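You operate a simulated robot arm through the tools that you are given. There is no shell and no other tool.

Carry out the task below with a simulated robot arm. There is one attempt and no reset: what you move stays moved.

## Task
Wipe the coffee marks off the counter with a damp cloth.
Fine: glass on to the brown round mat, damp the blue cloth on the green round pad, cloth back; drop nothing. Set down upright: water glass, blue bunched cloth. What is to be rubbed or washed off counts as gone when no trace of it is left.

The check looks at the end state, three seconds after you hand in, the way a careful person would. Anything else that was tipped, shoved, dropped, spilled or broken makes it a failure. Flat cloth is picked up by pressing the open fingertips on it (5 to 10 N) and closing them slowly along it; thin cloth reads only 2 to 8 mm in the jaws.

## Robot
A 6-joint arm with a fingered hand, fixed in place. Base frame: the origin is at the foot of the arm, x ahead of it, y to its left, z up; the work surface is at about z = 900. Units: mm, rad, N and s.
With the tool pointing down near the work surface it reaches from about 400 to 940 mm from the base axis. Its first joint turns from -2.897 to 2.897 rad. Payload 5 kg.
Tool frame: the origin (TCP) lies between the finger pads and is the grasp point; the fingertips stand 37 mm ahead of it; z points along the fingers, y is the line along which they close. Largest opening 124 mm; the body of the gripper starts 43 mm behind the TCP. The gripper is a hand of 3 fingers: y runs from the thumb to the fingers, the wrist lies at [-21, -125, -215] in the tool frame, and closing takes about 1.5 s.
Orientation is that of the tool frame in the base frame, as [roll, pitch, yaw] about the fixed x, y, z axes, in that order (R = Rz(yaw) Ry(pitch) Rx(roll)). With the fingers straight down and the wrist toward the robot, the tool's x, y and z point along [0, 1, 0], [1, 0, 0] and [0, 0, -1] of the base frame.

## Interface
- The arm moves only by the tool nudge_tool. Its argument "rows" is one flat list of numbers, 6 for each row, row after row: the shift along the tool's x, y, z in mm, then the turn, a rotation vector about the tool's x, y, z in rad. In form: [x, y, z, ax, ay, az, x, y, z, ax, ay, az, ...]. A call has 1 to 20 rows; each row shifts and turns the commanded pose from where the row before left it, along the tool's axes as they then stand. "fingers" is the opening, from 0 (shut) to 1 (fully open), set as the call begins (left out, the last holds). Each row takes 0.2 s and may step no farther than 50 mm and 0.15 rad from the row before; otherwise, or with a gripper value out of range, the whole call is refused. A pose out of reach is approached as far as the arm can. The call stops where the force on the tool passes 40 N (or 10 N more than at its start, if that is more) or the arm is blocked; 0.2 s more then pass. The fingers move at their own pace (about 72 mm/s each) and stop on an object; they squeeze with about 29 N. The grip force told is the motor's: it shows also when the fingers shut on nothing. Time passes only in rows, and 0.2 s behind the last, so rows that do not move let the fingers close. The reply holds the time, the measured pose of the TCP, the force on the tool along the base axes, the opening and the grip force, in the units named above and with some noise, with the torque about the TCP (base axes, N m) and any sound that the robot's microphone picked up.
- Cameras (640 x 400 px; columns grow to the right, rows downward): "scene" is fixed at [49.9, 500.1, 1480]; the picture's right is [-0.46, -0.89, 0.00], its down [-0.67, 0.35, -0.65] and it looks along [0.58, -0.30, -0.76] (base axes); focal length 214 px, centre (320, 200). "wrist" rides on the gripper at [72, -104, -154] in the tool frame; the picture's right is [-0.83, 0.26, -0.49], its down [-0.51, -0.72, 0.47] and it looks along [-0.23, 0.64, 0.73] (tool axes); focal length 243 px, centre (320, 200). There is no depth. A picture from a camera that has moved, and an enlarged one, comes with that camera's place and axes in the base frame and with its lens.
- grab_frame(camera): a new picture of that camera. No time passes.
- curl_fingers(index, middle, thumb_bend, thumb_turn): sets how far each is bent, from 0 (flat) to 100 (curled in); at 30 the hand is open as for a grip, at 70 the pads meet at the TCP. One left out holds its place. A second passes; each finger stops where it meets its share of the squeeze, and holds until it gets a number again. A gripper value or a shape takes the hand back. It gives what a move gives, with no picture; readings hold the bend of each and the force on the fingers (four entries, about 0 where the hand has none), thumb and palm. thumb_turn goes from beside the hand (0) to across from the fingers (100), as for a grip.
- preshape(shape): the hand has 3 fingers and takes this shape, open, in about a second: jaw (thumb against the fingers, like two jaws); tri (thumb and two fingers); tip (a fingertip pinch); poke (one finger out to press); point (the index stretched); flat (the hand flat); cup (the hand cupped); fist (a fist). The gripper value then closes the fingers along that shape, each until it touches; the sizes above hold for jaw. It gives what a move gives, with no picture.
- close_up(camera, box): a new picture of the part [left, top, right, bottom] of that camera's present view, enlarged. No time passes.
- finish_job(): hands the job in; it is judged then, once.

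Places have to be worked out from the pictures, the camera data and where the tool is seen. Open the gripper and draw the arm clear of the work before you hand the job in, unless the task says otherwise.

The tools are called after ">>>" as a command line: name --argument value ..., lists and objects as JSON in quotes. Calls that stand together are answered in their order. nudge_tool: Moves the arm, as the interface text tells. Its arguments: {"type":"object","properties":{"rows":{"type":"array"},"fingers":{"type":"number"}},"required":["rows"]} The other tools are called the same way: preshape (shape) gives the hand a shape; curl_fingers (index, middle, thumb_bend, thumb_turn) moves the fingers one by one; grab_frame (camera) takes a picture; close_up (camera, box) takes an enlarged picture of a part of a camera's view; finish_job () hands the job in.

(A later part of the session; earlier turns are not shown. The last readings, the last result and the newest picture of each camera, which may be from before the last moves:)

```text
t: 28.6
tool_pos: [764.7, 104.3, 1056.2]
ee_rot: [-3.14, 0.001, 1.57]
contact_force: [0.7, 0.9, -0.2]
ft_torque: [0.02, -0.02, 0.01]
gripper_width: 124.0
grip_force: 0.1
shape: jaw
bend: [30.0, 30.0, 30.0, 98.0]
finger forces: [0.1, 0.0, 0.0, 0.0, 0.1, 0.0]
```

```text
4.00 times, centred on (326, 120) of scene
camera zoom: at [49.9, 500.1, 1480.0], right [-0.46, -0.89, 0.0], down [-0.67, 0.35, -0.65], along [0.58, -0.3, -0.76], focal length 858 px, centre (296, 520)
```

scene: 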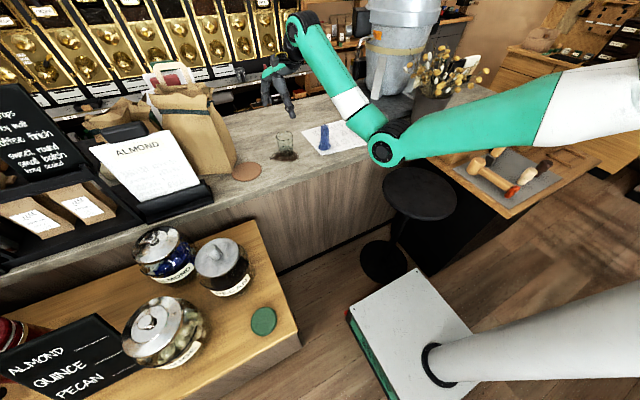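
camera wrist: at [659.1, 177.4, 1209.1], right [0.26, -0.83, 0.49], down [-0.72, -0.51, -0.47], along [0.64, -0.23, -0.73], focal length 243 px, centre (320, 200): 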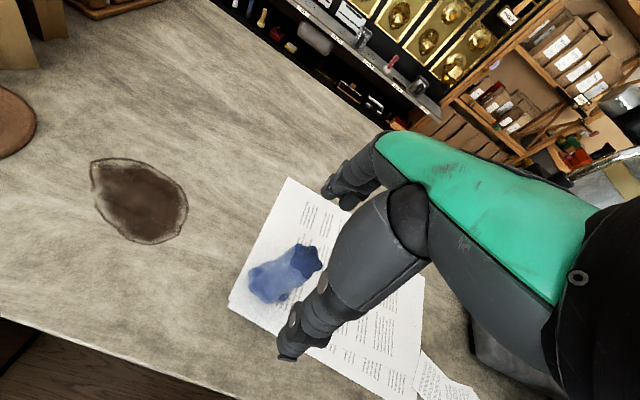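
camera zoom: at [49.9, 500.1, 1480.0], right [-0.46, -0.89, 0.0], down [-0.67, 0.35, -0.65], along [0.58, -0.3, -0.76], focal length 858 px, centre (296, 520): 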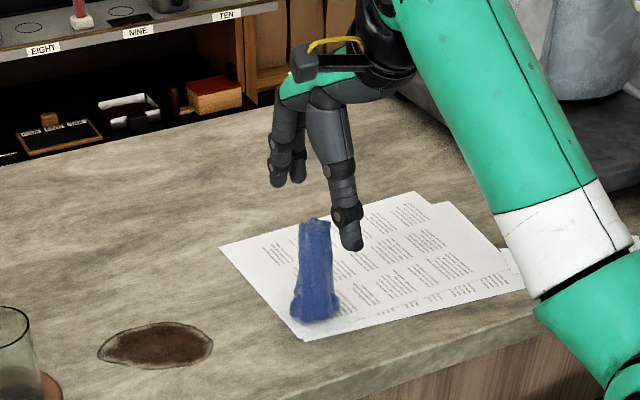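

The cloth axis reads about (764, 104), directly under the tool. I go down to z ≈ 968 with the palm just clear of the cloth top.

>>> nudge_tool --rows '[0, 0, 20, 0, 0, 0, 0, 0, 22, 0, 0, 0, 0, 0, 20, 0, 0, 0, 0, 0, 16, 0, 0, 0, 0, 0, 10, 0, 0, 0, 0, 0, 0, 0, 0, 0]' --fingers 1

>>> close_up --camera "scene" --box '[290, 100, 370, 160]'

>>> close_up --camera "wrist" --box '[230, 140, 390, 340]'

```text
t: 30.0
tool_pos: [763.0, 104.8, 967.7]
ee_rot: [3.141, 0.0, 1.567]
contact_force: [-0.4, -0.2, 0.1]
ft_torque: [0.02, -0.01, -0.04]
gripper_width: 123.5
grip_force: 0.0
shape: jaw
bend: [30.0, 30.0, 30.0, 98.0]
finger forces: [0.0, 0.0, 0.0, 0.0, 0.0, 0.1]
```

```text
6.67 times, centred on (330, 130) of scene
camera zoom: at [49.9, 500.1, 1480.0], right [-0.46, -0.89, 0.0], down [-0.67, 0.35, -0.65], along [0.58, -0.3, -0.76], focal length 1430 px, centre (253, 667)
```

zoom: 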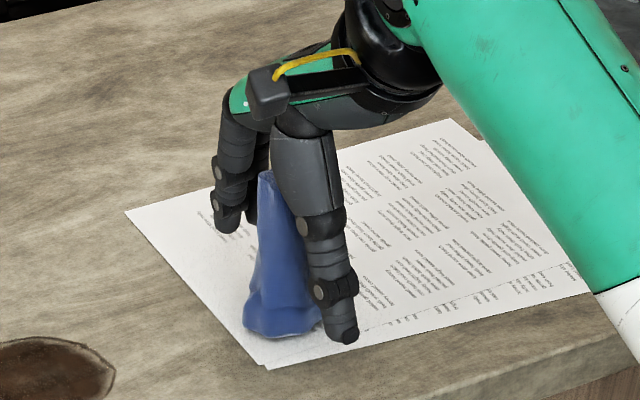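

```text
2.00 times, centred on (310, 240) of wrist
camera zoom: at [657.7, 177.1, 1122.2], right [0.26, -0.83, 0.49], down [-0.72, -0.51, -0.47], along [0.64, -0.23, -0.73], focal length 485 px, centre (340, 120)
```

zoom: 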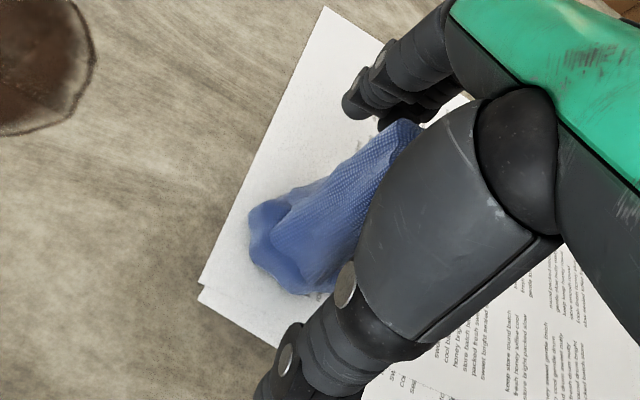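

The cloth sits centred between thumb and fingers (projected TCP falls on it). I close onto it gently and hold.

>>> nudge_tool --rows '[0, 0, 0, 0, 0, 0, 0, 0, 0, 0, 0, 0, 0, 0, 0, 0, 0, 0, 0, 0, 0, 0, 0, 0, 0, 0, 0, 0, 0, 0, 0, 0, 0, 0, 0, 0, 0, 0, 0, 0, 0, 0, 0, 0, 0, 0, 0, 0]' --fingers 0.15

>>> close_up --camera "scene" --box '[290, 100, 370, 160]'

>>> close_up --camera "wrist" --box '[230, 140, 390, 340]'

```text
t: 31.8
tool_pos: [761.4, 104.5, 968.5]
ee_rot: [-3.141, 0.0, 1.568]
contact_force: [0.8, -0.1, 0.4]
ft_torque: [-0.03, 0.0, -0.01]
gripper_width: 21.3
grip_force: 29.1
shape: jaw
bend: [73.0, 64.0, 74.0, 100.0]
finger forces: [17.5, 6.9, 0.0, 0.0, 25.5, 0.1]
```

```text
6.67 times, centred on (330, 130) of scene
camera zoom: at [49.9, 500.1, 1480.0], right [-0.46, -0.89, 0.0], down [-0.67, 0.35, -0.65], along [0.58, -0.3, -0.76], focal length 1430 px, centre (253, 667)
```

zoom: 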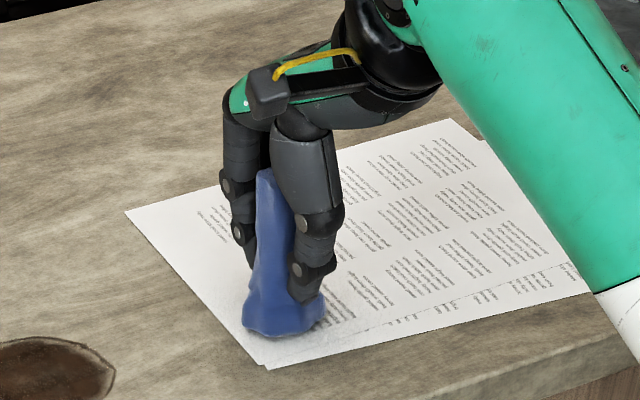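

```text
2.00 times, centred on (310, 240) of wrist
camera zoom: at [657.7, 177.1, 1122.4], right [0.26, -0.83, 0.49], down [-0.72, -0.51, -0.47], along [0.64, -0.23, -0.73], focal length 485 px, centre (340, 120)
```

zoom: 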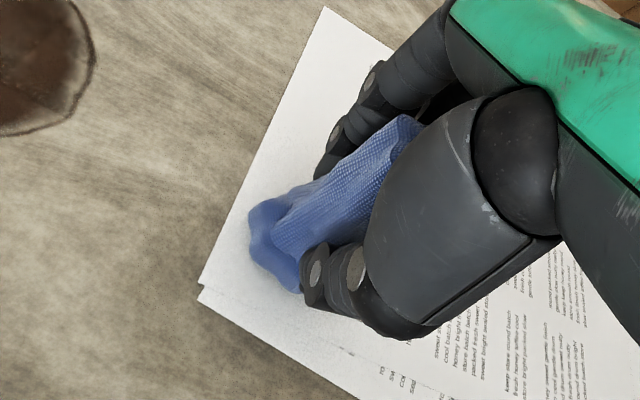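

Gripped at 21 mm with 29 N, and the cloth stayed upright in place. Cloth bottom is about 67 mm below the TCP. I lift slowly.

>>> nudge_tool --rows '[0, 0, -3, 0, 0, 0, 0, 0, -5, 0, 0, 0, 0, 0, -10, 0, 0, 0, 0, 0, -12, 0, 0, 0, 0, 0, 0, 0, 0, 0]'

>>> close_up --camera "scene" --box '[280, 90, 370, 160]'

>>> close_up --camera "wrist" --box '[80, 140, 390, 340]'

```text
t: 33.0
tool_pos: [763.8, 104.9, 997.8]
ee_rot: [3.141, 0.001, 1.57]
contact_force: [0.3, -0.1, -1.7]
ft_torque: [-0.01, -0.06, 0.01]
gripper_width: 21.2
grip_force: 29.2
shape: jaw
bend: [73.0, 64.0, 74.0, 100.0]
finger forces: [17.7, 7.0, 0.1, 0.1, 25.2, 0.0]
```

```text
5.71 times, centred on (325, 125) of scene
camera zoom: at [49.9, 500.1, 1480.0], right [-0.46, -0.89, 0.0], down [-0.67, 0.35, -0.65], along [0.58, -0.3, -0.76], focal length 1226 px, centre (291, 629)
```

zoom: 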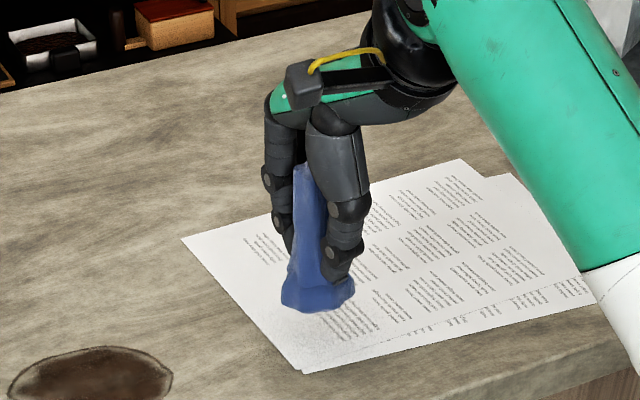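

```text
2.00 times, centred on (235, 240) of wrist
camera zoom: at [658.2, 177.2, 1151.7], right [0.26, -0.83, 0.49], down [-0.72, -0.51, -0.47], along [0.64, -0.23, -0.73], focal length 485 px, centre (490, 120)
```

zoom: 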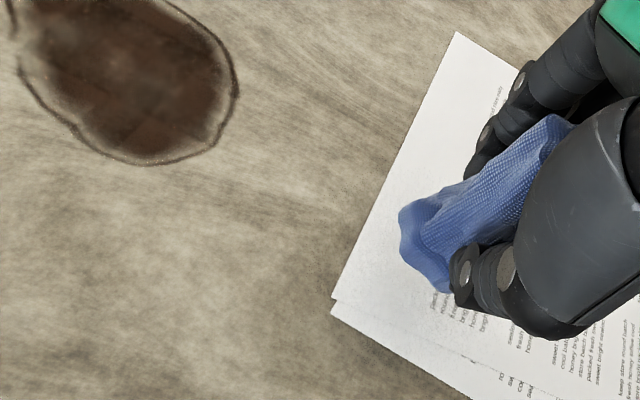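

The cloth is in hand, the paper stayed put. From two views the left side table lies at about z ≈ 750, which puts the green pad near (257, 584). I raise the cloth and swing over there at height, turning the hand with the arm.

>>> nudge_tool --rows '[0, 0, -20, 0, 0, 0, 0, 0, -28, 0, 0, 0, 0, 0, -28, 0, 0, 0, 0, 0, -28, 0, 0, 0, 0, 0, -28, 0, 0, 0, 0, 0, 0, 0, 0, 0]'

>>> nudge_tool --rows '[26.61, -28.17, 0, 0, 0, -0.065, 28.38, -26.38, 0, 0, 0, -0.065, 30.04, -24.48, 0, 0, 0, -0.065, 31.57, -22.48, 0, 0, 0, -0.065, 32.96, -20.38, 0, 0, 0, -0.065, 34.21, -18.2, 0, 0, 0, -0.065, 35.32, -15.93, 0, 0, 0, -0.065, 36.28, -13.61, 0, 0, 0, -0.065, 37.09, -11.23, 0, 0, 0, -0.065, 37.75, -8.8, 0, 0, 0, -0.065, 38.23, -6.33, 0, 0, 0, -0.065, 38.56, -3.82, 0, 0, 0, -0.065, 38.73, -1.32, 0, 0, 0, -0.065, 38.73, 1.2, 0, 0, 0, -0.065, 38.57, 3.72, 0, 0, 0, -0.065, 38.25, 6.22, 0, 0, 0, -0.065, 37.76, 8.69, 0, 0, 0, -0.065, 37.12, 11.13, 0, 0, 0, -0.065, 0, 0, 0, 0, 0, 0]'

>>> grab_frame --camera "wrist"

>>> grab_frame --camera "scene"

```text
t: 34.4
tool_pos: [762.1, 105.8, 1130.3]
ee_rot: [3.14, -0.002, 1.569]
contact_force: [-0.1, -0.1, -1.3]
ft_torque: [0.0, 0.0, -0.01]
gripper_width: 21.1
grip_force: 28.7
shape: jaw
bend: [73.0, 64.0, 74.0, 100.0]
finger forces: [17.8, 7.1, 0.1, 0.0, 25.4, 0.0]
```

```text
t: 38.4
tool_pos: [256.3, 584.3, 1130.4]
ee_rot: [3.141, -0.002, 2.739]
contact_force: [-0.4, -1.1, -0.8]
ft_torque: [-0.02, 0.01, 0.02]
gripper_width: 20.9
grip_force: 29.1
shape: jaw
bend: [73.0, 65.0, 74.0, 100.0]
finger forces: [18.2, 7.9, 0.1, 0.0, 25.2, 0.1]
```

```text
taken
camera wrist: at [148.7, 517.5, 1283.4], right [0.87, -0.09, 0.49], down [0.18, -0.86, -0.47], along [0.47, 0.5, -0.73], focal length 243 px, centre (320, 200)
```

wrist: 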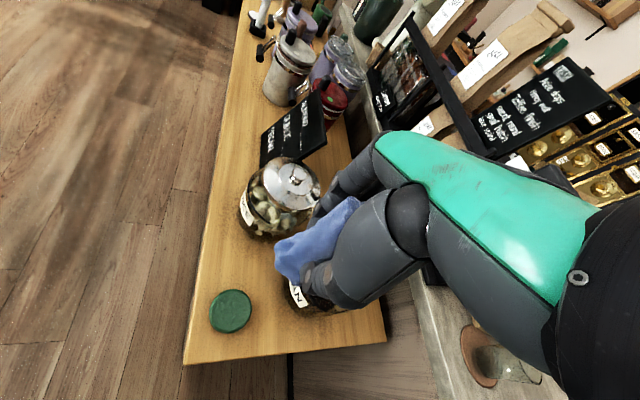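

```text
taken
```

scene: 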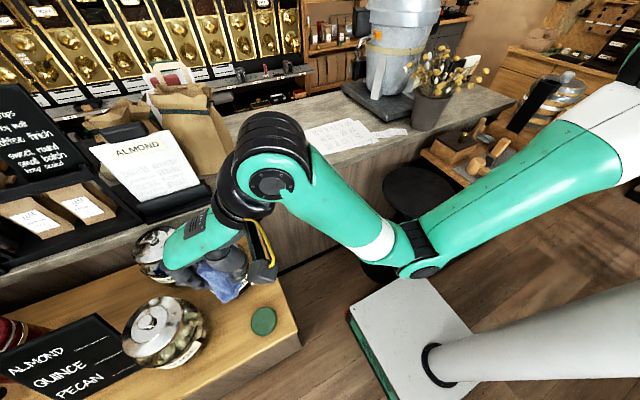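

Triangulating, the pad is near (260, 585) at about z 745, and the PECAN jar is about 180 mm away, so there is room. I lower to z ≈ 950 to measure the pad from closer.

>>> nudge_tool --rows '[0, 0, 20, 0, 0, 0, 0, 0, 32, 0, 0, 0, 0, 0, 32, 0, 0, 0, 0, 0, 32, 0, 0, 0, 0, 0, 32, 0, 0, 0, 0, 0, 22, 0, 0, 0, 0, 0, 10, 0, 0, 0, 0, 0, 0, 0, 0, 0]'

>>> grab_frame --camera "wrist"

>>> close_up --camera "scene" --box '[120, 200, 312, 350]'

```text
t: 40.2
tool_pos: [256.5, 586.5, 949.1]
ee_rot: [3.141, 0.0, 2.734]
contact_force: [0.1, 0.4, -2.6]
ft_torque: [-0.03, 0.01, 0.01]
gripper_width: 20.8
grip_force: 28.8
shape: jaw
bend: [73.0, 65.0, 74.0, 100.0]
finger forces: [18.1, 7.9, 0.1, 0.0, 25.0, 0.0]
```

```text
taken
camera wrist: at [148.1, 518.4, 1102.8], right [0.87, -0.09, 0.49], down [0.18, -0.86, -0.47], along [0.47, 0.5, -0.73], focal length 243 px, centre (320, 200)
```

wrist: 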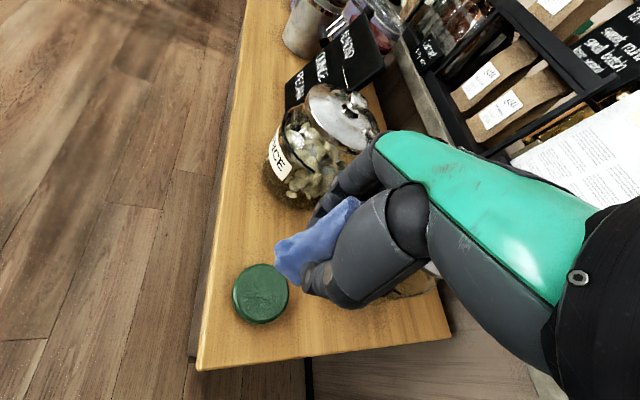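

```text
2.67 times, centred on (216, 275) of scene
camera zoom: at [49.9, 500.1, 1480.0], right [-0.46, -0.89, 0.0], down [-0.67, 0.35, -0.65], along [0.58, -0.3, -0.76], focal length 572 px, centre (597, 0)
```

zoom: 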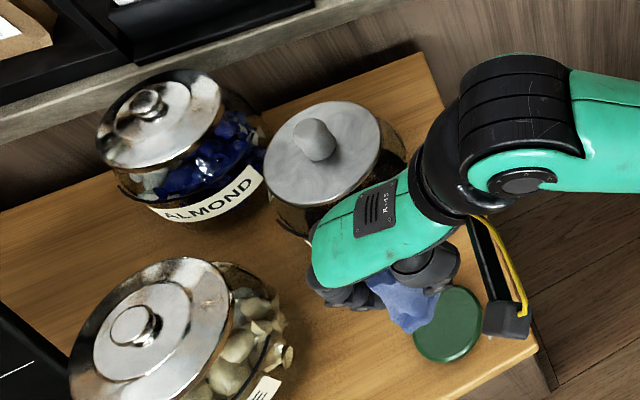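

From the two wrist views the pad top centre is at (257, 583, ≈758), radius about 40 mm, and the hand keeps well clear of the jars. I shift 3 mm and lower to some 20 mm above the pad.

>>> nudge_tool --rows '[-1, -1.5, 22, 0, 0, 0, -0.9, -1.5, 25, 0, 0, 0, 0, 0, 22, 0, 0, 0, 0, 0, 16, 0, 0, 0, 0, 0, 12, 0, 0, 0, 0, 0, 6, 0, 0, 0, 0, 0, 0, 0, 0, 0]'

>>> grab_frame --camera "wrist"

>>> close_up --camera "scene" --box '[160, 220, 320, 345]'

```text
t: 41.8
tool_pos: [258.2, 581.3, 845.2]
ee_rot: [3.14, 0.0, 2.737]
contact_force: [-0.5, -0.4, -0.2]
ft_torque: [0.0, 0.0, 0.0]
gripper_width: 20.9
grip_force: 28.7
shape: jaw
bend: [73.0, 65.0, 74.0, 100.0]
finger forces: [18.2, 7.9, 0.0, 0.0, 24.9, 0.0]
```

```text
taken
camera wrist: at [149.0, 514.5, 999.3], right [0.87, -0.09, 0.49], down [0.18, -0.86, -0.47], along [0.47, 0.5, -0.73], focal length 243 px, centre (320, 200)
```

wrist: 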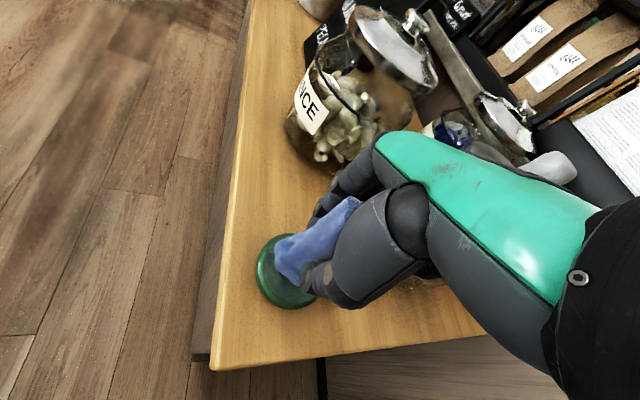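

```text
3.20 times, centred on (240, 282) of scene
camera zoom: at [49.9, 500.1, 1480.0], right [-0.46, -0.89, 0.0], down [-0.67, 0.35, -0.65], along [0.58, -0.3, -0.76], focal length 686 px, centre (576, -64)
```

zoom: 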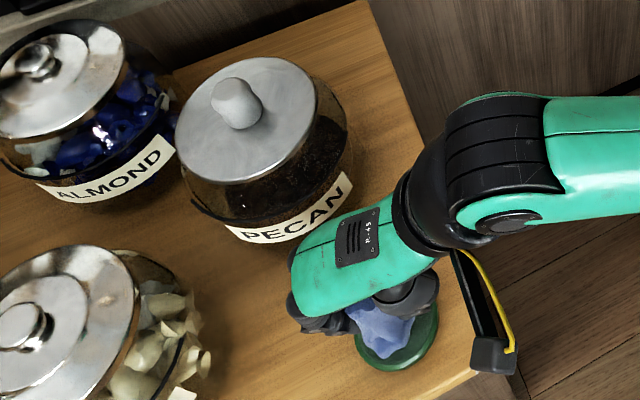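

The cloth is right over the pad (pad centre reads (255, 582), tool (258, 581)). I go down in small steps to feel contact.

>>> nudge_tool --rows '[0, -0.5, 5, 0, 0, 0, 0, -0.5, 5, 0, 0, 0, 0, 0, 3, 0, 0, 0, 0, 0, 0, 0, 0, 0]'

```text
t: 42.5
tool_pos: [258.3, 586.4, 843.2]
ee_rot: [3.127, -0.002, 2.736]
contact_force: [-0.9, -2.7, 10.3]
ft_torque: [-0.12, 0.03, 0.05]
gripper_width: 23.1
grip_force: 29.5
shape: jaw
bend: [73.0, 65.0, 74.0, 100.0]
finger forces: [19.5, 9.1, 0.1, 0.0, 28.4, 0.0]
stopped in row 3: the force on the tool passed its limit at 42 N (the readings are from after the stop); the commanded pose is now the measured one
```

The force limit tripped at 42 N around z 843, higher than I expected; now 10 N remain. I look at what is touching before doing anything else.

>>> grab_frame --camera "wrist"

>>> close_up --camera "scene" --box '[190, 260, 310, 350]'

>>> close_up --camera "wrist" --box '[220, 150, 400, 330]'

```text
taken
camera wrist: at [149.3, 515.8, 995.3], right [0.86, -0.09, 0.49], down [0.18, -0.86, -0.48], along [0.47, 0.51, -0.72], focal length 243 px, centre (320, 200)
```

wrist: 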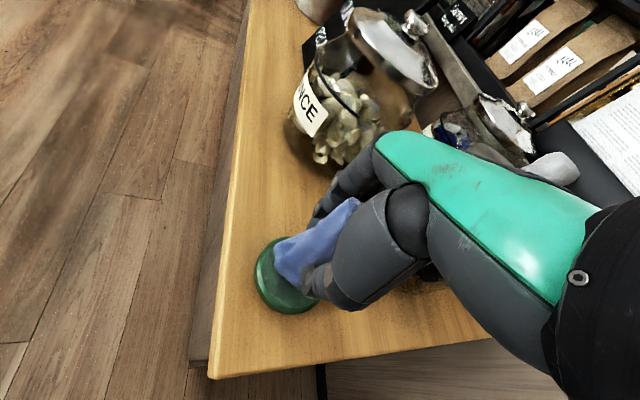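

```text
4.44 times, centred on (250, 305) of scene
camera zoom: at [49.9, 500.1, 1480.0], right [-0.46, -0.89, 0.0], down [-0.67, 0.35, -0.65], along [0.58, -0.3, -0.76], focal length 953 px, centre (631, -267)
```

zoom: 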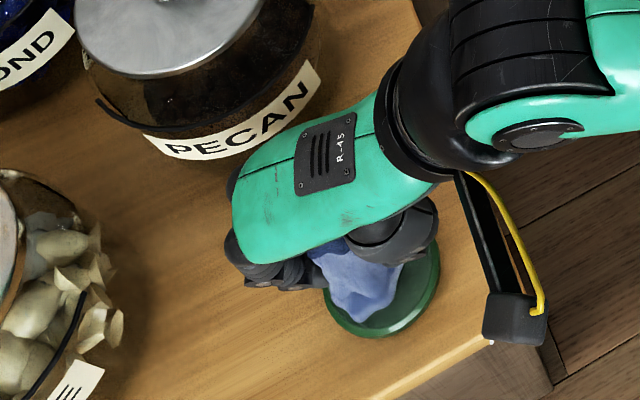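

```text
2.22 times, centred on (310, 240) of wrist
camera zoom: at [149.3, 515.8, 995.3], right [0.86, -0.09, 0.49], down [0.18, -0.86, -0.48], along [0.47, 0.51, -0.72], focal length 539 px, centre (342, 111)
```

zoom: 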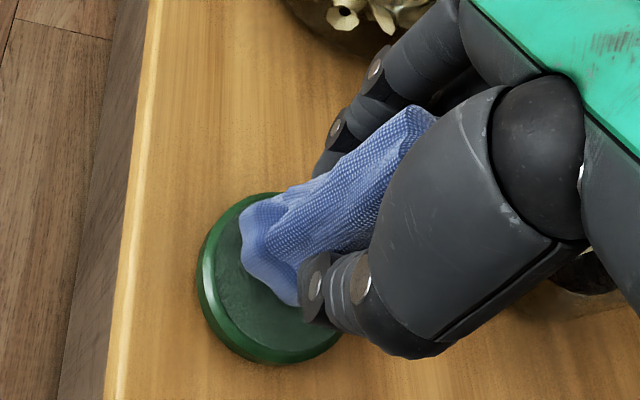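

The cloth is standing on the thick green pad – the pad top is simply higher (~775). The jar is clear and the pad hasn't moved. I hold this light press for a second so the cloth soaks, and read the force.

>>> nudge_tool --rows '[0, 0, 0, 0, 0, 0, 0, 0, 0, 0, 0, 0, 0, 0, 0, 0, 0, 0, 0, 0, 0, 0, 0, 0, 0, 0, 0, 0, 0, 0]'

>>> close_up --camera "wrist" --box '[220, 150, 400, 330]'

```text
t: 43.6
tool_pos: [257.7, 584.8, 842.1]
ee_rot: [3.129, -0.002, 2.737]
contact_force: [1.2, 0.6, 22.5]
ft_torque: [0.04, 0.04, 0.0]
gripper_width: 22.9
grip_force: 28.8
shape: jaw
bend: [73.0, 65.0, 75.0, 100.0]
finger forces: [22.0, 10.5, 0.1, 0.0, 29.3, 0.0]
```

```text
2.22 times, centred on (310, 240) of wrist
camera zoom: at [149.2, 515.5, 994.9], right [0.86, -0.09, 0.49], down [0.18, -0.86, -0.48], along [0.47, 0.51, -0.72], focal length 539 px, centre (342, 111)
```

zoom: 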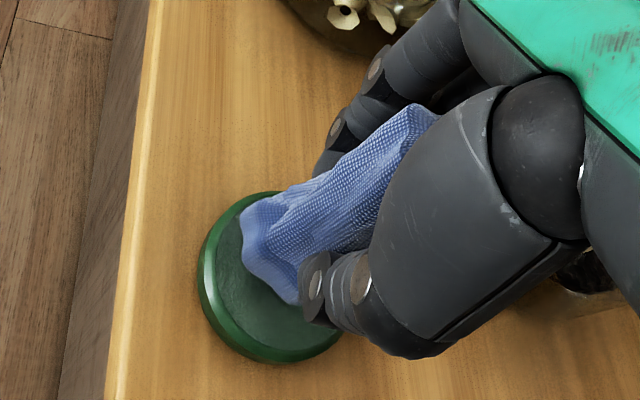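

Force is 22 N, enough press. I lift a few millimetres and look whether the cloth shows damp and how it sits in the fingers.

>>> nudge_tool --rows '[0, 0, -2, 0, 0, 0, 0, 0, -4, 0, 0, 0, 0, 0, -10, 0, 0, 0, 0, 0, -20, 0, 0, 0, 0, 0, -20, 0, 0, 0, 0, 0, 0, 0, 0, 0]'

>>> close_up --camera "wrist" --box '[220, 150, 400, 330]'

>>> close_up --camera "scene" --box '[190, 260, 310, 350]'

```text
t: 45.0
tool_pos: [258.9, 583.0, 896.4]
ee_rot: [3.131, -0.002, 2.737]
contact_force: [-0.4, -0.2, -1.3]
ft_torque: [0.02, 0.0, -0.05]
gripper_width: 21.8
grip_force: 28.8
shape: jaw
bend: [73.0, 65.0, 75.0, 100.0]
finger forces: [19.0, 8.5, 0.0, 0.0, 26.0, 0.0]
```

```text
2.22 times, centred on (310, 240) of wrist
camera zoom: at [149.7, 514.9, 1049.0], right [0.86, -0.09, 0.49], down [0.18, -0.86, -0.48], along [0.47, 0.51, -0.73], focal length 539 px, centre (342, 111)
```

zoom: 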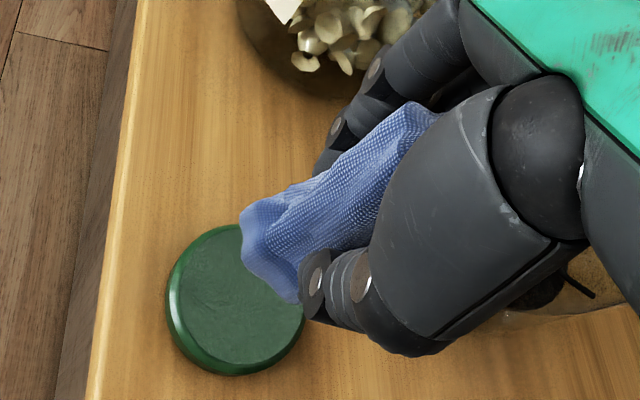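

```text
4.44 times, centred on (250, 305) of scene
camera zoom: at [49.9, 500.1, 1480.0], right [-0.46, -0.89, 0.0], down [-0.67, 0.35, -0.65], along [0.58, -0.3, -0.76], focal length 953 px, centre (631, -267)
```

zoom: 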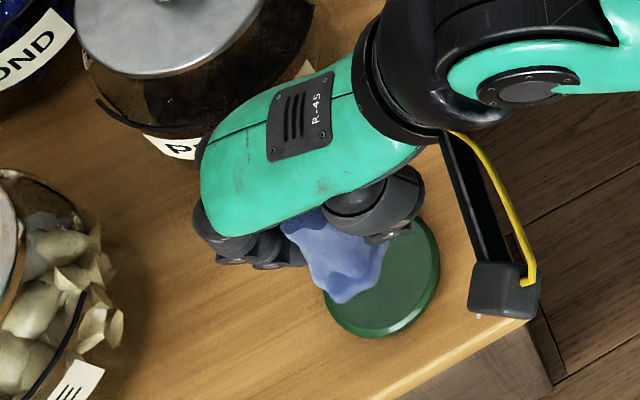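

The cloth sits in the fingers exactly as at the start, and the pad is unmoved. It stood slightly off the pad's centre, so I correct the small tilt, shift toward the centre, and press once more in a controlled way.

>>> nudge_tool --rows '[1.4, -4.4, 5, 0.0105, 0, 0, 1.4, -4.4, 10, 0, 0, 0, 0, 0, 15, 0, 0, 0, 0, 0, 12, 0, 0, 0, 0, 0, 5, 0, 0, 0, 0, 0, 0, 0, 0, 0]'

>>> nudge_tool --rows '[0, 0, 2, 0, 0, 0, 0, 0, 1, 0, 0, 0, 0, 0, 0, 0, 0, 0]'

>>> close_up --camera "wrist" --box '[220, 150, 400, 330]'

```text
t: 46.5
tool_pos: [253.7, 576.3, 850.0]
ee_rot: [3.14, -0.003, 2.737]
contact_force: [0.3, -0.2, -1.3]
ft_torque: [-0.02, 0.0, -0.04]
gripper_width: 21.9
grip_force: 29.4
shape: jaw
bend: [73.0, 65.0, 75.0, 100.0]
finger forces: [19.0, 8.4, 0.1, 0.0, 25.9, 0.1]
```

```text
t: 47.2
tool_pos: [251.1, 575.4, 846.4]
ee_rot: [3.141, -0.004, 2.738]
contact_force: [0.9, 0.2, -1.7]
ft_torque: [0.02, 0.02, 0.03]
gripper_width: 22.1
grip_force: 28.7
shape: jaw
bend: [73.0, 65.0, 75.0, 100.0]
finger forces: [19.1, 8.4, 0.1, 0.0, 25.9, 0.0]
```

```text
2.22 times, centred on (310, 240) of wrist
camera zoom: at [143.4, 508.9, 1000.8], right [0.87, -0.09, 0.49], down [0.18, -0.86, -0.47], along [0.46, 0.5, -0.73], focal length 539 px, centre (342, 111)
```

zoom: 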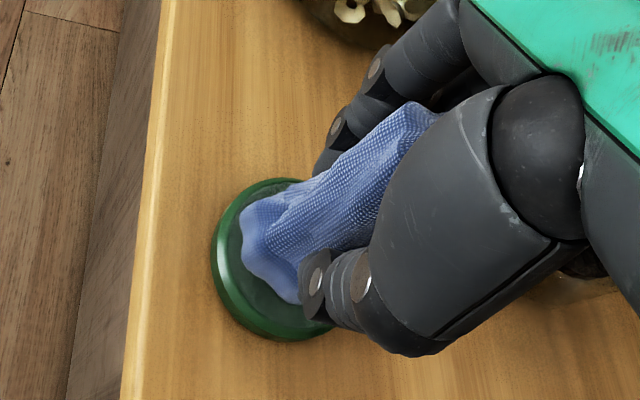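

Now the cloth is well centred over the pad and just above it. I press on with 1 mm steps.

>>> nudge_tool --rows '[0, 0, 1, 0, 0, 0, 0, 0, 1, 0, 0, 0, 0, 0, 0, 0, 0, 0]'

>>> nudge_tool --rows '[0, 0, 1, 0, 0, 0, 0, 0, 0, 0, 0, 0]'

```text
t: 48.0
tool_pos: [250.9, 575.3, 844.5]
ee_rot: [-3.141, -0.002, 2.737]
contact_force: [0.0, 0.2, -2.4]
ft_torque: [-0.03, -0.01, -0.01]
gripper_width: 22.0
grip_force: 29.1
shape: jaw
bend: [73.0, 65.0, 75.0, 100.0]
finger forces: [19.0, 8.4, 0.1, 0.1, 26.0, 0.0]
```

```text
t: 48.6
tool_pos: [251.9, 577.5, 844.3]
ee_rot: [3.141, -0.001, 2.737]
contact_force: [-0.2, -0.7, -0.6]
ft_torque: [-0.01, -0.02, 0.01]
gripper_width: 22.0
grip_force: 29.0
shape: jaw
bend: [73.0, 65.0, 75.0, 100.0]
finger forces: [19.0, 8.6, 0.1, 0.0, 26.3, 0.1]
```

Weight is easing off (−0.6 N), contact is beginning around z 844. I continue by 1 mm steps.

>>> nudge_tool --rows '[0, 0, 1, 0, 0, 0, 0, 0, 0, 0, 0, 0]'

>>> nudge_tool --rows '[0, 0, 0.7, 0, 0, 0, 0, 0, 0, 0, 0, 0]'

```text
t: 49.2
tool_pos: [253.2, 576.2, 842.7]
ee_rot: [3.139, -0.002, 2.735]
contact_force: [-2.0, -3.4, 7.7]
ft_torque: [-0.05, 0.04, 0.05]
gripper_width: 22.1
grip_force: 29.2
shape: jaw
bend: [73.0, 65.0, 75.0, 100.0]
finger forces: [18.5, 8.2, 0.0, 0.1, 28.8, 0.0]
```

```text
t: 49.9
tool_pos: [251.5, 577.4, 843.8]
ee_rot: [3.138, -0.001, 2.736]
contact_force: [-1.1, -6.8, 13.2]
ft_torque: [-0.08, 0.06, 0.04]
gripper_width: 22.0
grip_force: 28.4
shape: jaw
bend: [73.0, 65.0, 75.0, 100.0]
finger forces: [18.7, 8.7, 0.1, 0.0, 31.6, 0.0]
```

Pressing at about 13 N now; I hold that for about two seconds to soak the cloth, then look.

>>> nudge_tool --rows '[0, 0, 0, 0, 0, 0, 0, 0, 0, 0, 0, 0, 0, 0, 0, 0, 0, 0, 0, 0, 0, 0, 0, 0, 0, 0, 0, 0, 0, 0, 0, 0, 0, 0, 0, 0, 0, 0, 0, 0, 0, 0, 0, 0, 0, 0, 0, 0, 0, 0, 0, 0, 0, 0]'

>>> close_up --camera "wrist" --box '[220, 150, 400, 330]'

>>> close_up --camera "scene" --box '[190, 260, 310, 350]'

```text
t: 51.9
tool_pos: [251.0, 577.0, 842.3]
ee_rot: [3.139, -0.002, 2.737]
contact_force: [-1.0, -4.7, 17.2]
ft_torque: [-0.03, 0.01, 0.03]
gripper_width: 22.2
grip_force: 28.9
shape: jaw
bend: [73.0, 65.0, 75.0, 100.0]
finger forces: [19.7, 9.2, 0.0, 0.0, 31.4, 0.1]
```

```text
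2.22 times, centred on (310, 240) of wrist
camera zoom: at [143.3, 509.3, 996.5], right [0.87, -0.09, 0.49], down [0.18, -0.86, -0.47], along [0.47, 0.5, -0.73], focal length 539 px, centre (342, 111)
```

zoom: 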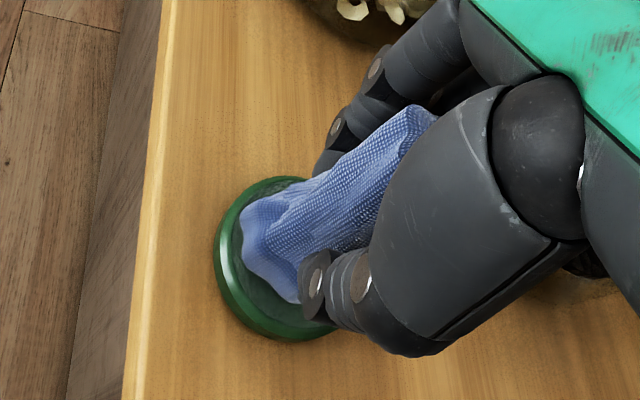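

```text
4.44 times, centred on (250, 305) of scene
camera zoom: at [49.9, 500.1, 1480.0], right [-0.46, -0.89, 0.0], down [-0.67, 0.35, -0.65], along [0.58, -0.3, -0.76], focal length 953 px, centre (631, -267)
```

zoom: 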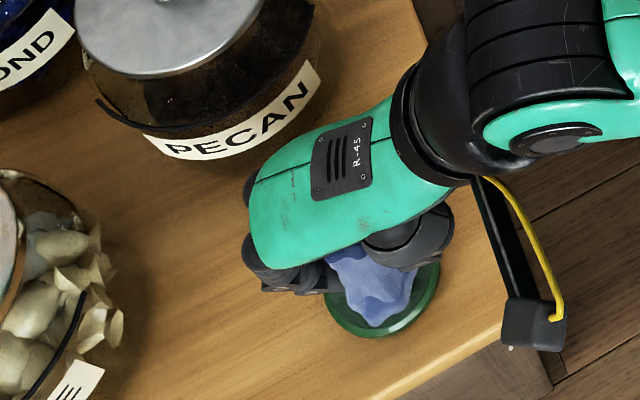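

Pad and jars are unmoved after a good 17 N press. I lift the cloth straight up, then swing it back over the coffee mark at height.

>>> nudge_tool --rows '[0, 0, -2, 0, 0, 0, 0, 0, -5, 0, 0, 0, 0, 0, -15, 0, 0, 0, 0, 0, -30, 0, 0, 0, 0, 0, -38, 0, 0, 0, 0, 0, -38, 0, 0, 0, 0, 0, -38, 0, 0, 0, 0, 0, -38, 0, 0, 0, 0, 0, -38, 0, 0, 0, 0, 0, -35, 0, 0, 0, 0, 0, -10, 0, 0, 0, 0, 0, 0, 0, 0, 0]'

>>> nudge_tool --rows '[-37.9, -3.55, 0, 0, 0, 0.05106, -38.04, -1.61, 0, 0, 0, 0.05106, -38.07, 0.33, 0, 0, 0, 0.05106, -38, 2.28, 0, 0, 0, 0.05106, -37.83, 4.21, 0, 0, 0, 0.05106, -37.57, 6.14, 0, 0, 0, 0.05106, -37.21, 8.05, 0, 0, 0, 0.05106, -36.75, 9.94, 0, 0, 0, 0.05106, -36.19, 11.8, 0, 0, 0, 0.05106, -35.54, 13.63, 0, 0, 0, 0.05106, -34.8, 15.42, 0, 0, 0, 0.05106, -33.97, 17.18, 0, 0, 0, 0.05106, -33.05, 18.89, 0, 0, 0, 0.05106, -32.04, 20.55, 0, 0, 0, 0.05106, -30.95, 22.16, 0, 0, 0, 0.05106, -29.78, 23.71, 0, 0, 0, 0.05106, 0, 0, 0, 0, 0, 0]'

>>> grab_frame --camera "wrist"

>>> grab_frame --camera "scene"

```text
t: 54.5
tool_pos: [252.5, 578.2, 1129.5]
ee_rot: [-3.141, -0.002, 2.738]
contact_force: [0.5, -0.1, -0.8]
ft_torque: [-0.01, -0.01, -0.03]
gripper_width: 21.8
grip_force: 29.1
shape: jaw
bend: [73.0, 65.0, 75.0, 100.0]
finger forces: [19.0, 8.7, 0.0, 0.0, 26.1, 0.0]
```

```text
t: 58.0
tool_pos: [788.2, 286.2, 1127.1]
ee_rot: [3.141, -0.002, 1.918]
contact_force: [0.1, -0.2, -1.2]
ft_torque: [0.03, -0.04, 0.01]
gripper_width: 21.8
grip_force: 29.1
shape: jaw
bend: [73.0, 65.0, 75.0, 100.0]
finger forces: [19.5, 8.9, 0.0, 0.0, 25.7, 0.0]
```

```text
taken
camera wrist: at [665.3, 317.7, 1280.9], right [0.53, -0.69, 0.49], down [-0.51, -0.72, -0.47], along [0.68, 0.0, -0.73], focal length 243 px, centre (320, 200)
```

wrist: 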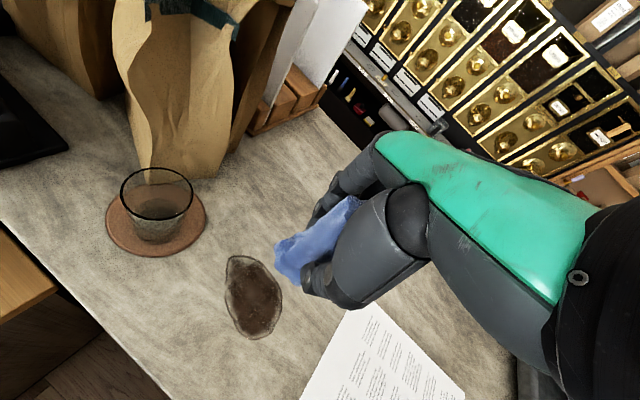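

```text
taken
```

scene: 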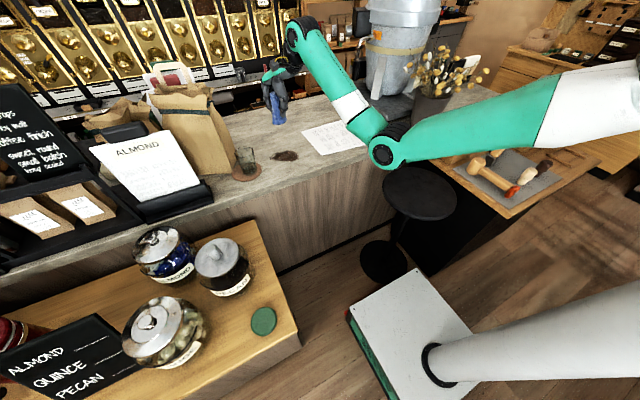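

Everything is in its place; now I enlarge the mark to trace its outline before wiping.

>>> close_up --camera "wrist" --box '[190, 235, 318, 355]'

>>> close_up --camera "scene" --box '[220, 100, 350, 200]'

```text
3.33 times, centred on (254, 295) of wrist
camera zoom: at [665.3, 317.7, 1280.9], right [0.53, -0.69, 0.49], down [-0.51, -0.72, -0.47], along [0.68, 0.0, -0.73], focal length 809 px, centre (540, -117)
```

zoom: 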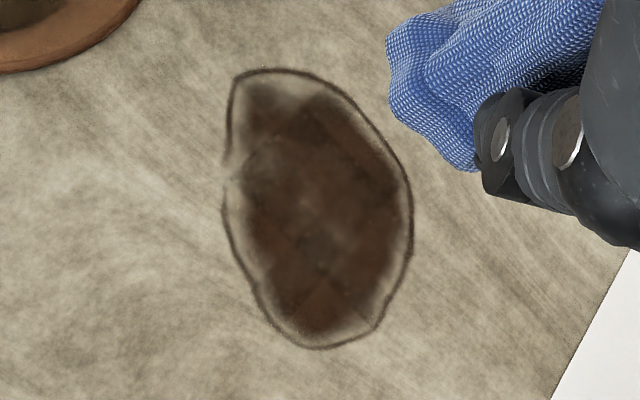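

```text
4.00 times, centred on (285, 150) of scene
camera zoom: at [49.9, 500.1, 1480.0], right [-0.46, -0.89, 0.0], down [-0.67, 0.35, -0.65], along [0.58, -0.3, -0.76], focal length 858 px, centre (460, 400)
```

zoom: 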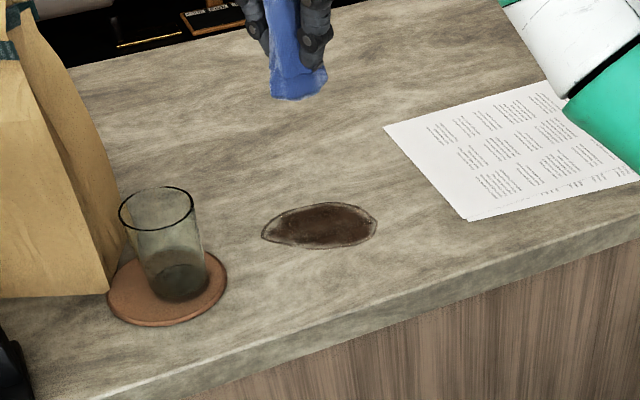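

The mark's outline runs through about (798,350), (828,297), (820,255), (768,229), (742,269), (757,310). I square the hand up (yaw 1.57) and bring the cloth over its near-right corner at (757, 243), some 17 mm above the counter.

>>> nudge_tool --rows '[0, 0, 0, 0, 0, 0.1157, 0, 0, 0, 0, 0, 0.1157, 0, 0, 0, 0, 0, 0.1157, -10, -8, 25, 0, 0, 0, -11, -8, 35, 0, 0, 0, -11, -8, 35, 0, 0, 0, -11, -7, 30, 0, 0, 0, 0, 0, 17, 0, 0, 0, 0, 0, 0, 0, 0, 0]'

>>> grab_frame --camera "wrist"

>>> close_up --camera "scene" --box '[230, 90, 360, 190]'

```text
t: 60.0
tool_pos: [756.4, 242.7, 985.2]
ee_rot: [3.141, -0.002, 1.571]
contact_force: [0.1, 0.7, -1.0]
ft_torque: [0.01, 0.03, -0.02]
gripper_width: 21.4
grip_force: 29.0
shape: jaw
bend: [73.0, 65.0, 75.0, 100.0]
finger forces: [19.5, 8.6, 0.1, 0.1, 25.6, 0.0]
```

```text
taken
camera wrist: at [651.1, 314.2, 1139.4], right [0.26, -0.83, 0.49], down [-0.72, -0.51, -0.47], along [0.64, -0.23, -0.73], focal length 243 px, centre (320, 200)
```

wrist: 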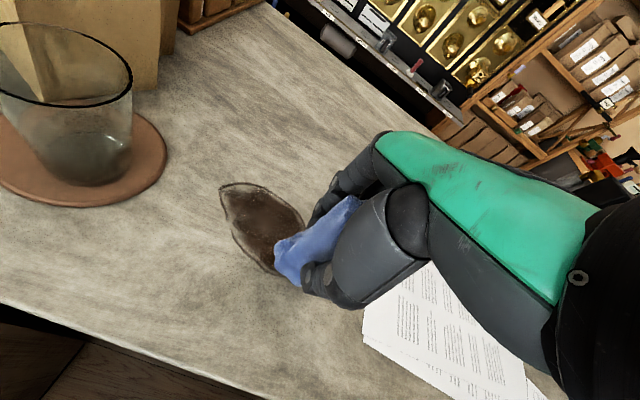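

```text
4.00 times, centred on (295, 140) of scene
camera zoom: at [49.9, 500.1, 1480.0], right [-0.46, -0.89, 0.0], down [-0.67, 0.35, -0.65], along [0.58, -0.3, -0.76], focal length 858 px, centre (420, 440)
```

zoom: 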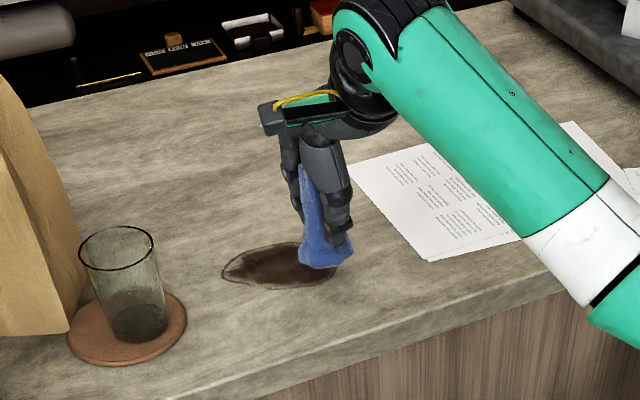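

The cloth hangs over the right end of the mark. I lower to near contact and then feel my way down in 1 mm steps.

>>> nudge_tool --rows '[0, 0, 6, 0, 0, 0, 0, 0, 5, 0, 0, 0, 0, 0, 2, 0, 0, 0, 0, 0, 0, 0, 0, 0]'

>>> nudge_tool --rows '[0, 0, 1.5, 0, 0, 0, 0, 0, 0, 0, 0, 0]'

>>> nudge_tool --rows '[0, 0, 1.5, 0, 0, 0, 0, 0, 0, 0, 0, 0]'

```text
t: 61.0
tool_pos: [755.9, 242.7, 974.2]
ee_rot: [-3.14, 0.0, 1.571]
contact_force: [0.2, -0.3, -1.0]
ft_torque: [-0.01, 0.0, 0.02]
gripper_width: 21.6
grip_force: 29.1
shape: jaw
bend: [73.0, 65.0, 75.0, 100.0]
finger forces: [19.5, 8.7, 0.0, 0.1, 25.7, 0.1]
```

```text
t: 61.6
tool_pos: [756.2, 242.8, 971.4]
ee_rot: [-3.138, -0.003, 1.572]
contact_force: [0.3, 0.2, -0.8]
ft_torque: [0.01, -0.02, -0.01]
gripper_width: 21.6
grip_force: 28.8
shape: jaw
bend: [73.0, 65.0, 75.0, 100.0]
finger forces: [19.4, 8.8, 0.0, 0.0, 25.7, 0.1]
```

```text
t: 62.2
tool_pos: [756.0, 242.6, 970.0]
ee_rot: [-3.139, -0.001, 1.574]
contact_force: [-1.1, 0.2, -1.4]
ft_torque: [0.02, 0.0, 0.0]
gripper_width: 21.6
grip_force: 28.6
shape: jaw
bend: [73.0, 65.0, 75.0, 100.0]
finger forces: [19.4, 8.7, 0.0, 0.0, 25.6, 0.1]
```

Not yet in contact at z ≈ 970. I continue down.

>>> nudge_tool --rows '[0, 0, 1.5, 0, 0, 0, 0, 0, 0, 0, 0, 0]'

>>> nudge_tool --rows '[0, 0, 1, 0, 0, 0, 0, 0, 0, 0, 0, 0]'

>>> nudge_tool --rows '[0, 0, 1, 0, 0, 0, 0, 0, 0, 0, 0, 0]'

```text
t: 62.9
tool_pos: [755.6, 242.6, 967.6]
ee_rot: [-3.142, -0.002, 1.572]
contact_force: [0.0, 0.5, -0.4]
ft_torque: [0.0, -0.05, 0.0]
gripper_width: 21.9
grip_force: 28.9
shape: jaw
bend: [73.0, 65.0, 75.0, 100.0]
finger forces: [19.3, 8.8, 0.0, 0.1, 25.6, 0.0]
```

```text
t: 63.5
tool_pos: [756.2, 242.9, 968.0]
ee_rot: [-3.141, -0.002, 1.572]
contact_force: [0.9, 0.3, -1.1]
ft_torque: [0.04, -0.04, -0.01]
gripper_width: 21.6
grip_force: 28.6
shape: jaw
bend: [73.0, 65.0, 75.0, 100.0]
finger forces: [19.7, 8.6, 0.1, 0.0, 25.5, 0.1]
```

```text
t: 64.0
tool_pos: [756.6, 243.5, 966.9]
ee_rot: [-3.141, -0.001, 1.573]
contact_force: [-2.5, 0.2, 4.8]
ft_torque: [0.05, -0.02, 0.01]
gripper_width: 21.4
grip_force: 29.2
shape: jaw
bend: [73.0, 65.0, 75.0, 100.0]
finger forces: [19.3, 8.7, 0.0, 0.0, 26.7, 0.0]
```

Contact at z ≈ 967 with 4.8 N. I press a touch more and start the first stroke along +y over the near edge of the mark.

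>>> nudge_tool --rows '[0, 0, 0.6, 0, 0, 0, 4, 0, 0, 0, 0, 0, 8, 0, 0, 0, 0, 0, 10, 0, 0, 0, 0, 0, 10, 0, 0, 0, 0, 0]'

>>> close_up --camera "wrist" --box '[180, 150, 380, 320]'

>>> close_up --camera "scene" --box '[250, 110, 350, 180]'

```text
t: 65.2
tool_pos: [755.2, 276.6, 967.5]
ee_rot: [3.14, -0.003, 1.569]
contact_force: [-0.2, -4.0, 8.2]
ft_torque: [-0.05, -0.15, -0.09]
gripper_width: 22.0
grip_force: 29.4
shape: jaw
bend: [73.0, 65.0, 75.0, 100.0]
finger forces: [19.9, 10.7, 0.0, 0.1, 27.1, 0.1]
```

```text
2.35 times, centred on (280, 235) of wrist
camera zoom: at [650.6, 347.9, 1121.2], right [0.26, -0.83, 0.49], down [-0.72, -0.51, -0.47], along [0.64, -0.23, -0.73], focal length 571 px, centre (414, 118)
```

zoom: 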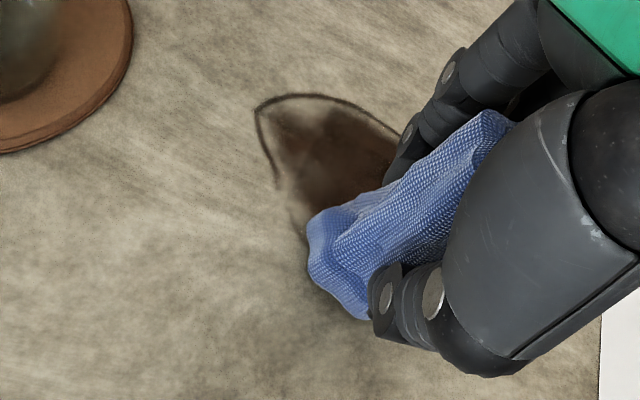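

```text
5.71 times, centred on (300, 145) of scene
camera zoom: at [49.9, 500.1, 1480.0], right [-0.46, -0.89, 0.0], down [-0.67, 0.35, -0.65], along [0.58, -0.3, -0.76], focal length 1226 px, centre (434, 514)
```

zoom: 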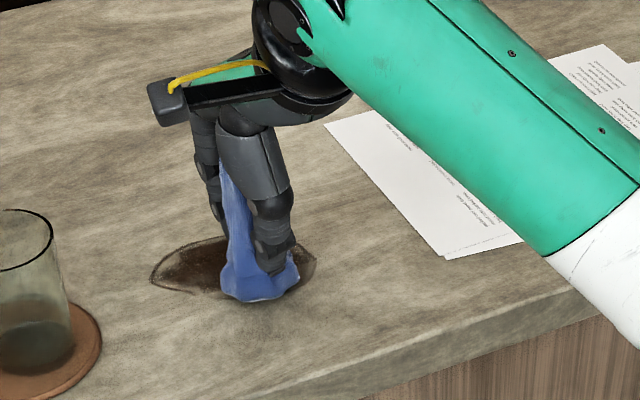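

Vertical force 8 N with 4 N drag – a good wiping pressure. I finish this stroke, step 20 mm outward and wipe back.

>>> nudge_tool --rows '[11, 0, 0, 0, 0, 0, 11, 0, 0, 0, 0, 0, 11, 0, 0, 0, 0, 0, 11, 0, 0, 0, 0, 0, 4, 9, 0, 0, 0, 0, 2, 9, 0, 0, 0, 0, -6, 2, 0, 0, 0, 0, -11, 0, 0, 0, 0, 0, -11, 0, 0, 0, 0, 0, -11, 0, 0, 0, 0, 0, -11, 0, 0, 0, 0, 0, -11, 0, 0, 0, 0, 0, -11, 0, 0, 0, 0, 0, -11, 0, 0, 0, 0, 0, -9, 0, 0, 0, 0, 0]'

>>> grab_frame --camera "wrist"

>>> close_up --camera "scene" --box '[250, 110, 350, 180]'

```text
t: 68.5
tool_pos: [775.1, 232.3, 965.5]
ee_rot: [-3.141, -0.002, 1.572]
contact_force: [0.5, 5.9, 12.6]
ft_torque: [0.24, -0.14, 0.1]
gripper_width: 21.5
grip_force: 28.5
shape: jaw
bend: [73.0, 65.0, 75.0, 100.0]
finger forces: [21.7, 7.6, 0.0, 0.0, 27.2, 0.1]
```

```text
taken
camera wrist: at [670.6, 304.3, 1120.8], right [0.26, -0.83, 0.49], down [-0.72, -0.51, -0.47], along [0.64, -0.23, -0.73], focal length 243 px, centre (320, 200)
```

wrist: 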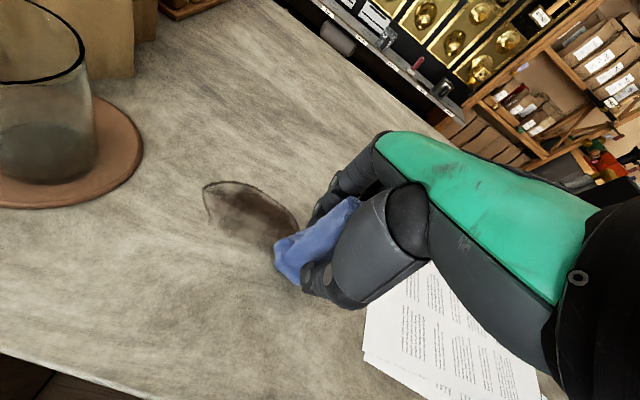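

```text
5.71 times, centred on (300, 145) of scene
camera zoom: at [49.9, 500.1, 1480.0], right [-0.46, -0.89, 0.0], down [-0.67, 0.35, -0.65], along [0.58, -0.3, -0.76], focal length 1226 px, centre (434, 514)
```

zoom: 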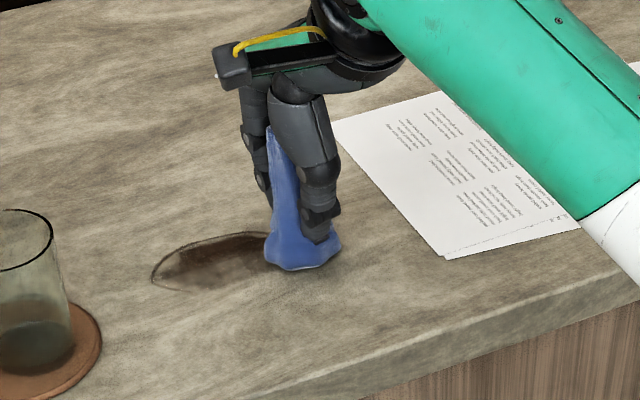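

The wiped strip is clean, so the cloth is damp enough. I carry on with the next stroke at x ≈ 793, up to y ≈ 342, staying clear of the glass.

>>> nudge_tool --rows '[-1, 9, 0, 0, 0, 0, 2, 9, 0, 0, 0, 0, 10, 0, 0, 0, 0, 0, 11, 0, 0, 0, 0, 0, 11, 0, 0, 0, 0, 0, 11, 0, 0, 0, 0, 0, 11, 0, 0, 0, 0, 0, 11, 0, 0, 0, 0, 0, 11, 0, 0, 0, 0, 0, 11, 0, 0, 0, 0, 0, 11, 0, 0, 0, 0, 0, 9, 0, 0, 0, 0, 0]'

>>> grab_frame --camera "wrist"

>>> close_up --camera "scene" --box '[230, 100, 350, 185]'

```text
t: 71.0
tool_pos: [795.2, 341.1, 967.4]
ee_rot: [-3.141, -0.002, 1.571]
contact_force: [-0.4, -4.1, 7.8]
ft_torque: [-0.08, -0.07, -0.06]
gripper_width: 21.7
grip_force: 29.1
shape: jaw
bend: [73.0, 65.0, 75.0, 100.0]
finger forces: [20.7, 11.1, 0.0, 0.0, 27.5, 0.1]
```

```text
taken
camera wrist: at [689.0, 412.6, 1120.9], right [0.26, -0.83, 0.49], down [-0.72, -0.51, -0.47], along [0.64, -0.23, -0.73], focal length 243 px, centre (320, 200)
```

wrist: 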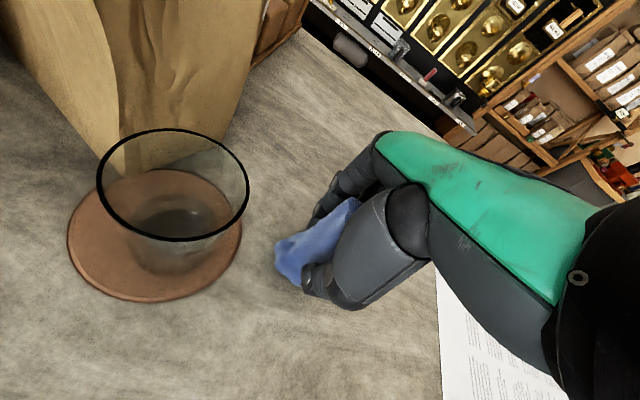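

```text
4.71 times, centred on (290, 142) of scene
camera zoom: at [49.9, 500.1, 1480.0], right [-0.46, -0.89, 0.0], down [-0.67, 0.35, -0.65], along [0.58, -0.3, -0.76], focal length 1009 px, centre (461, 471)
```

zoom: 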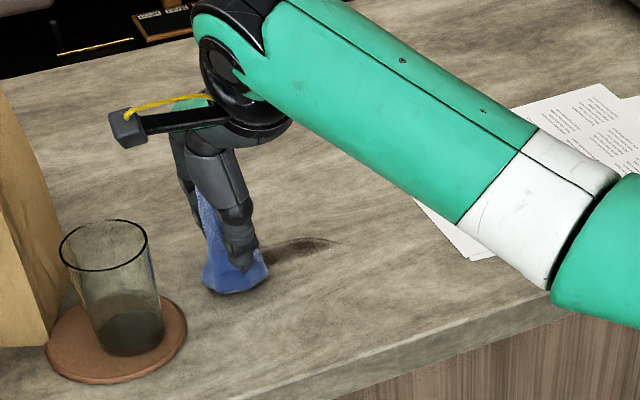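

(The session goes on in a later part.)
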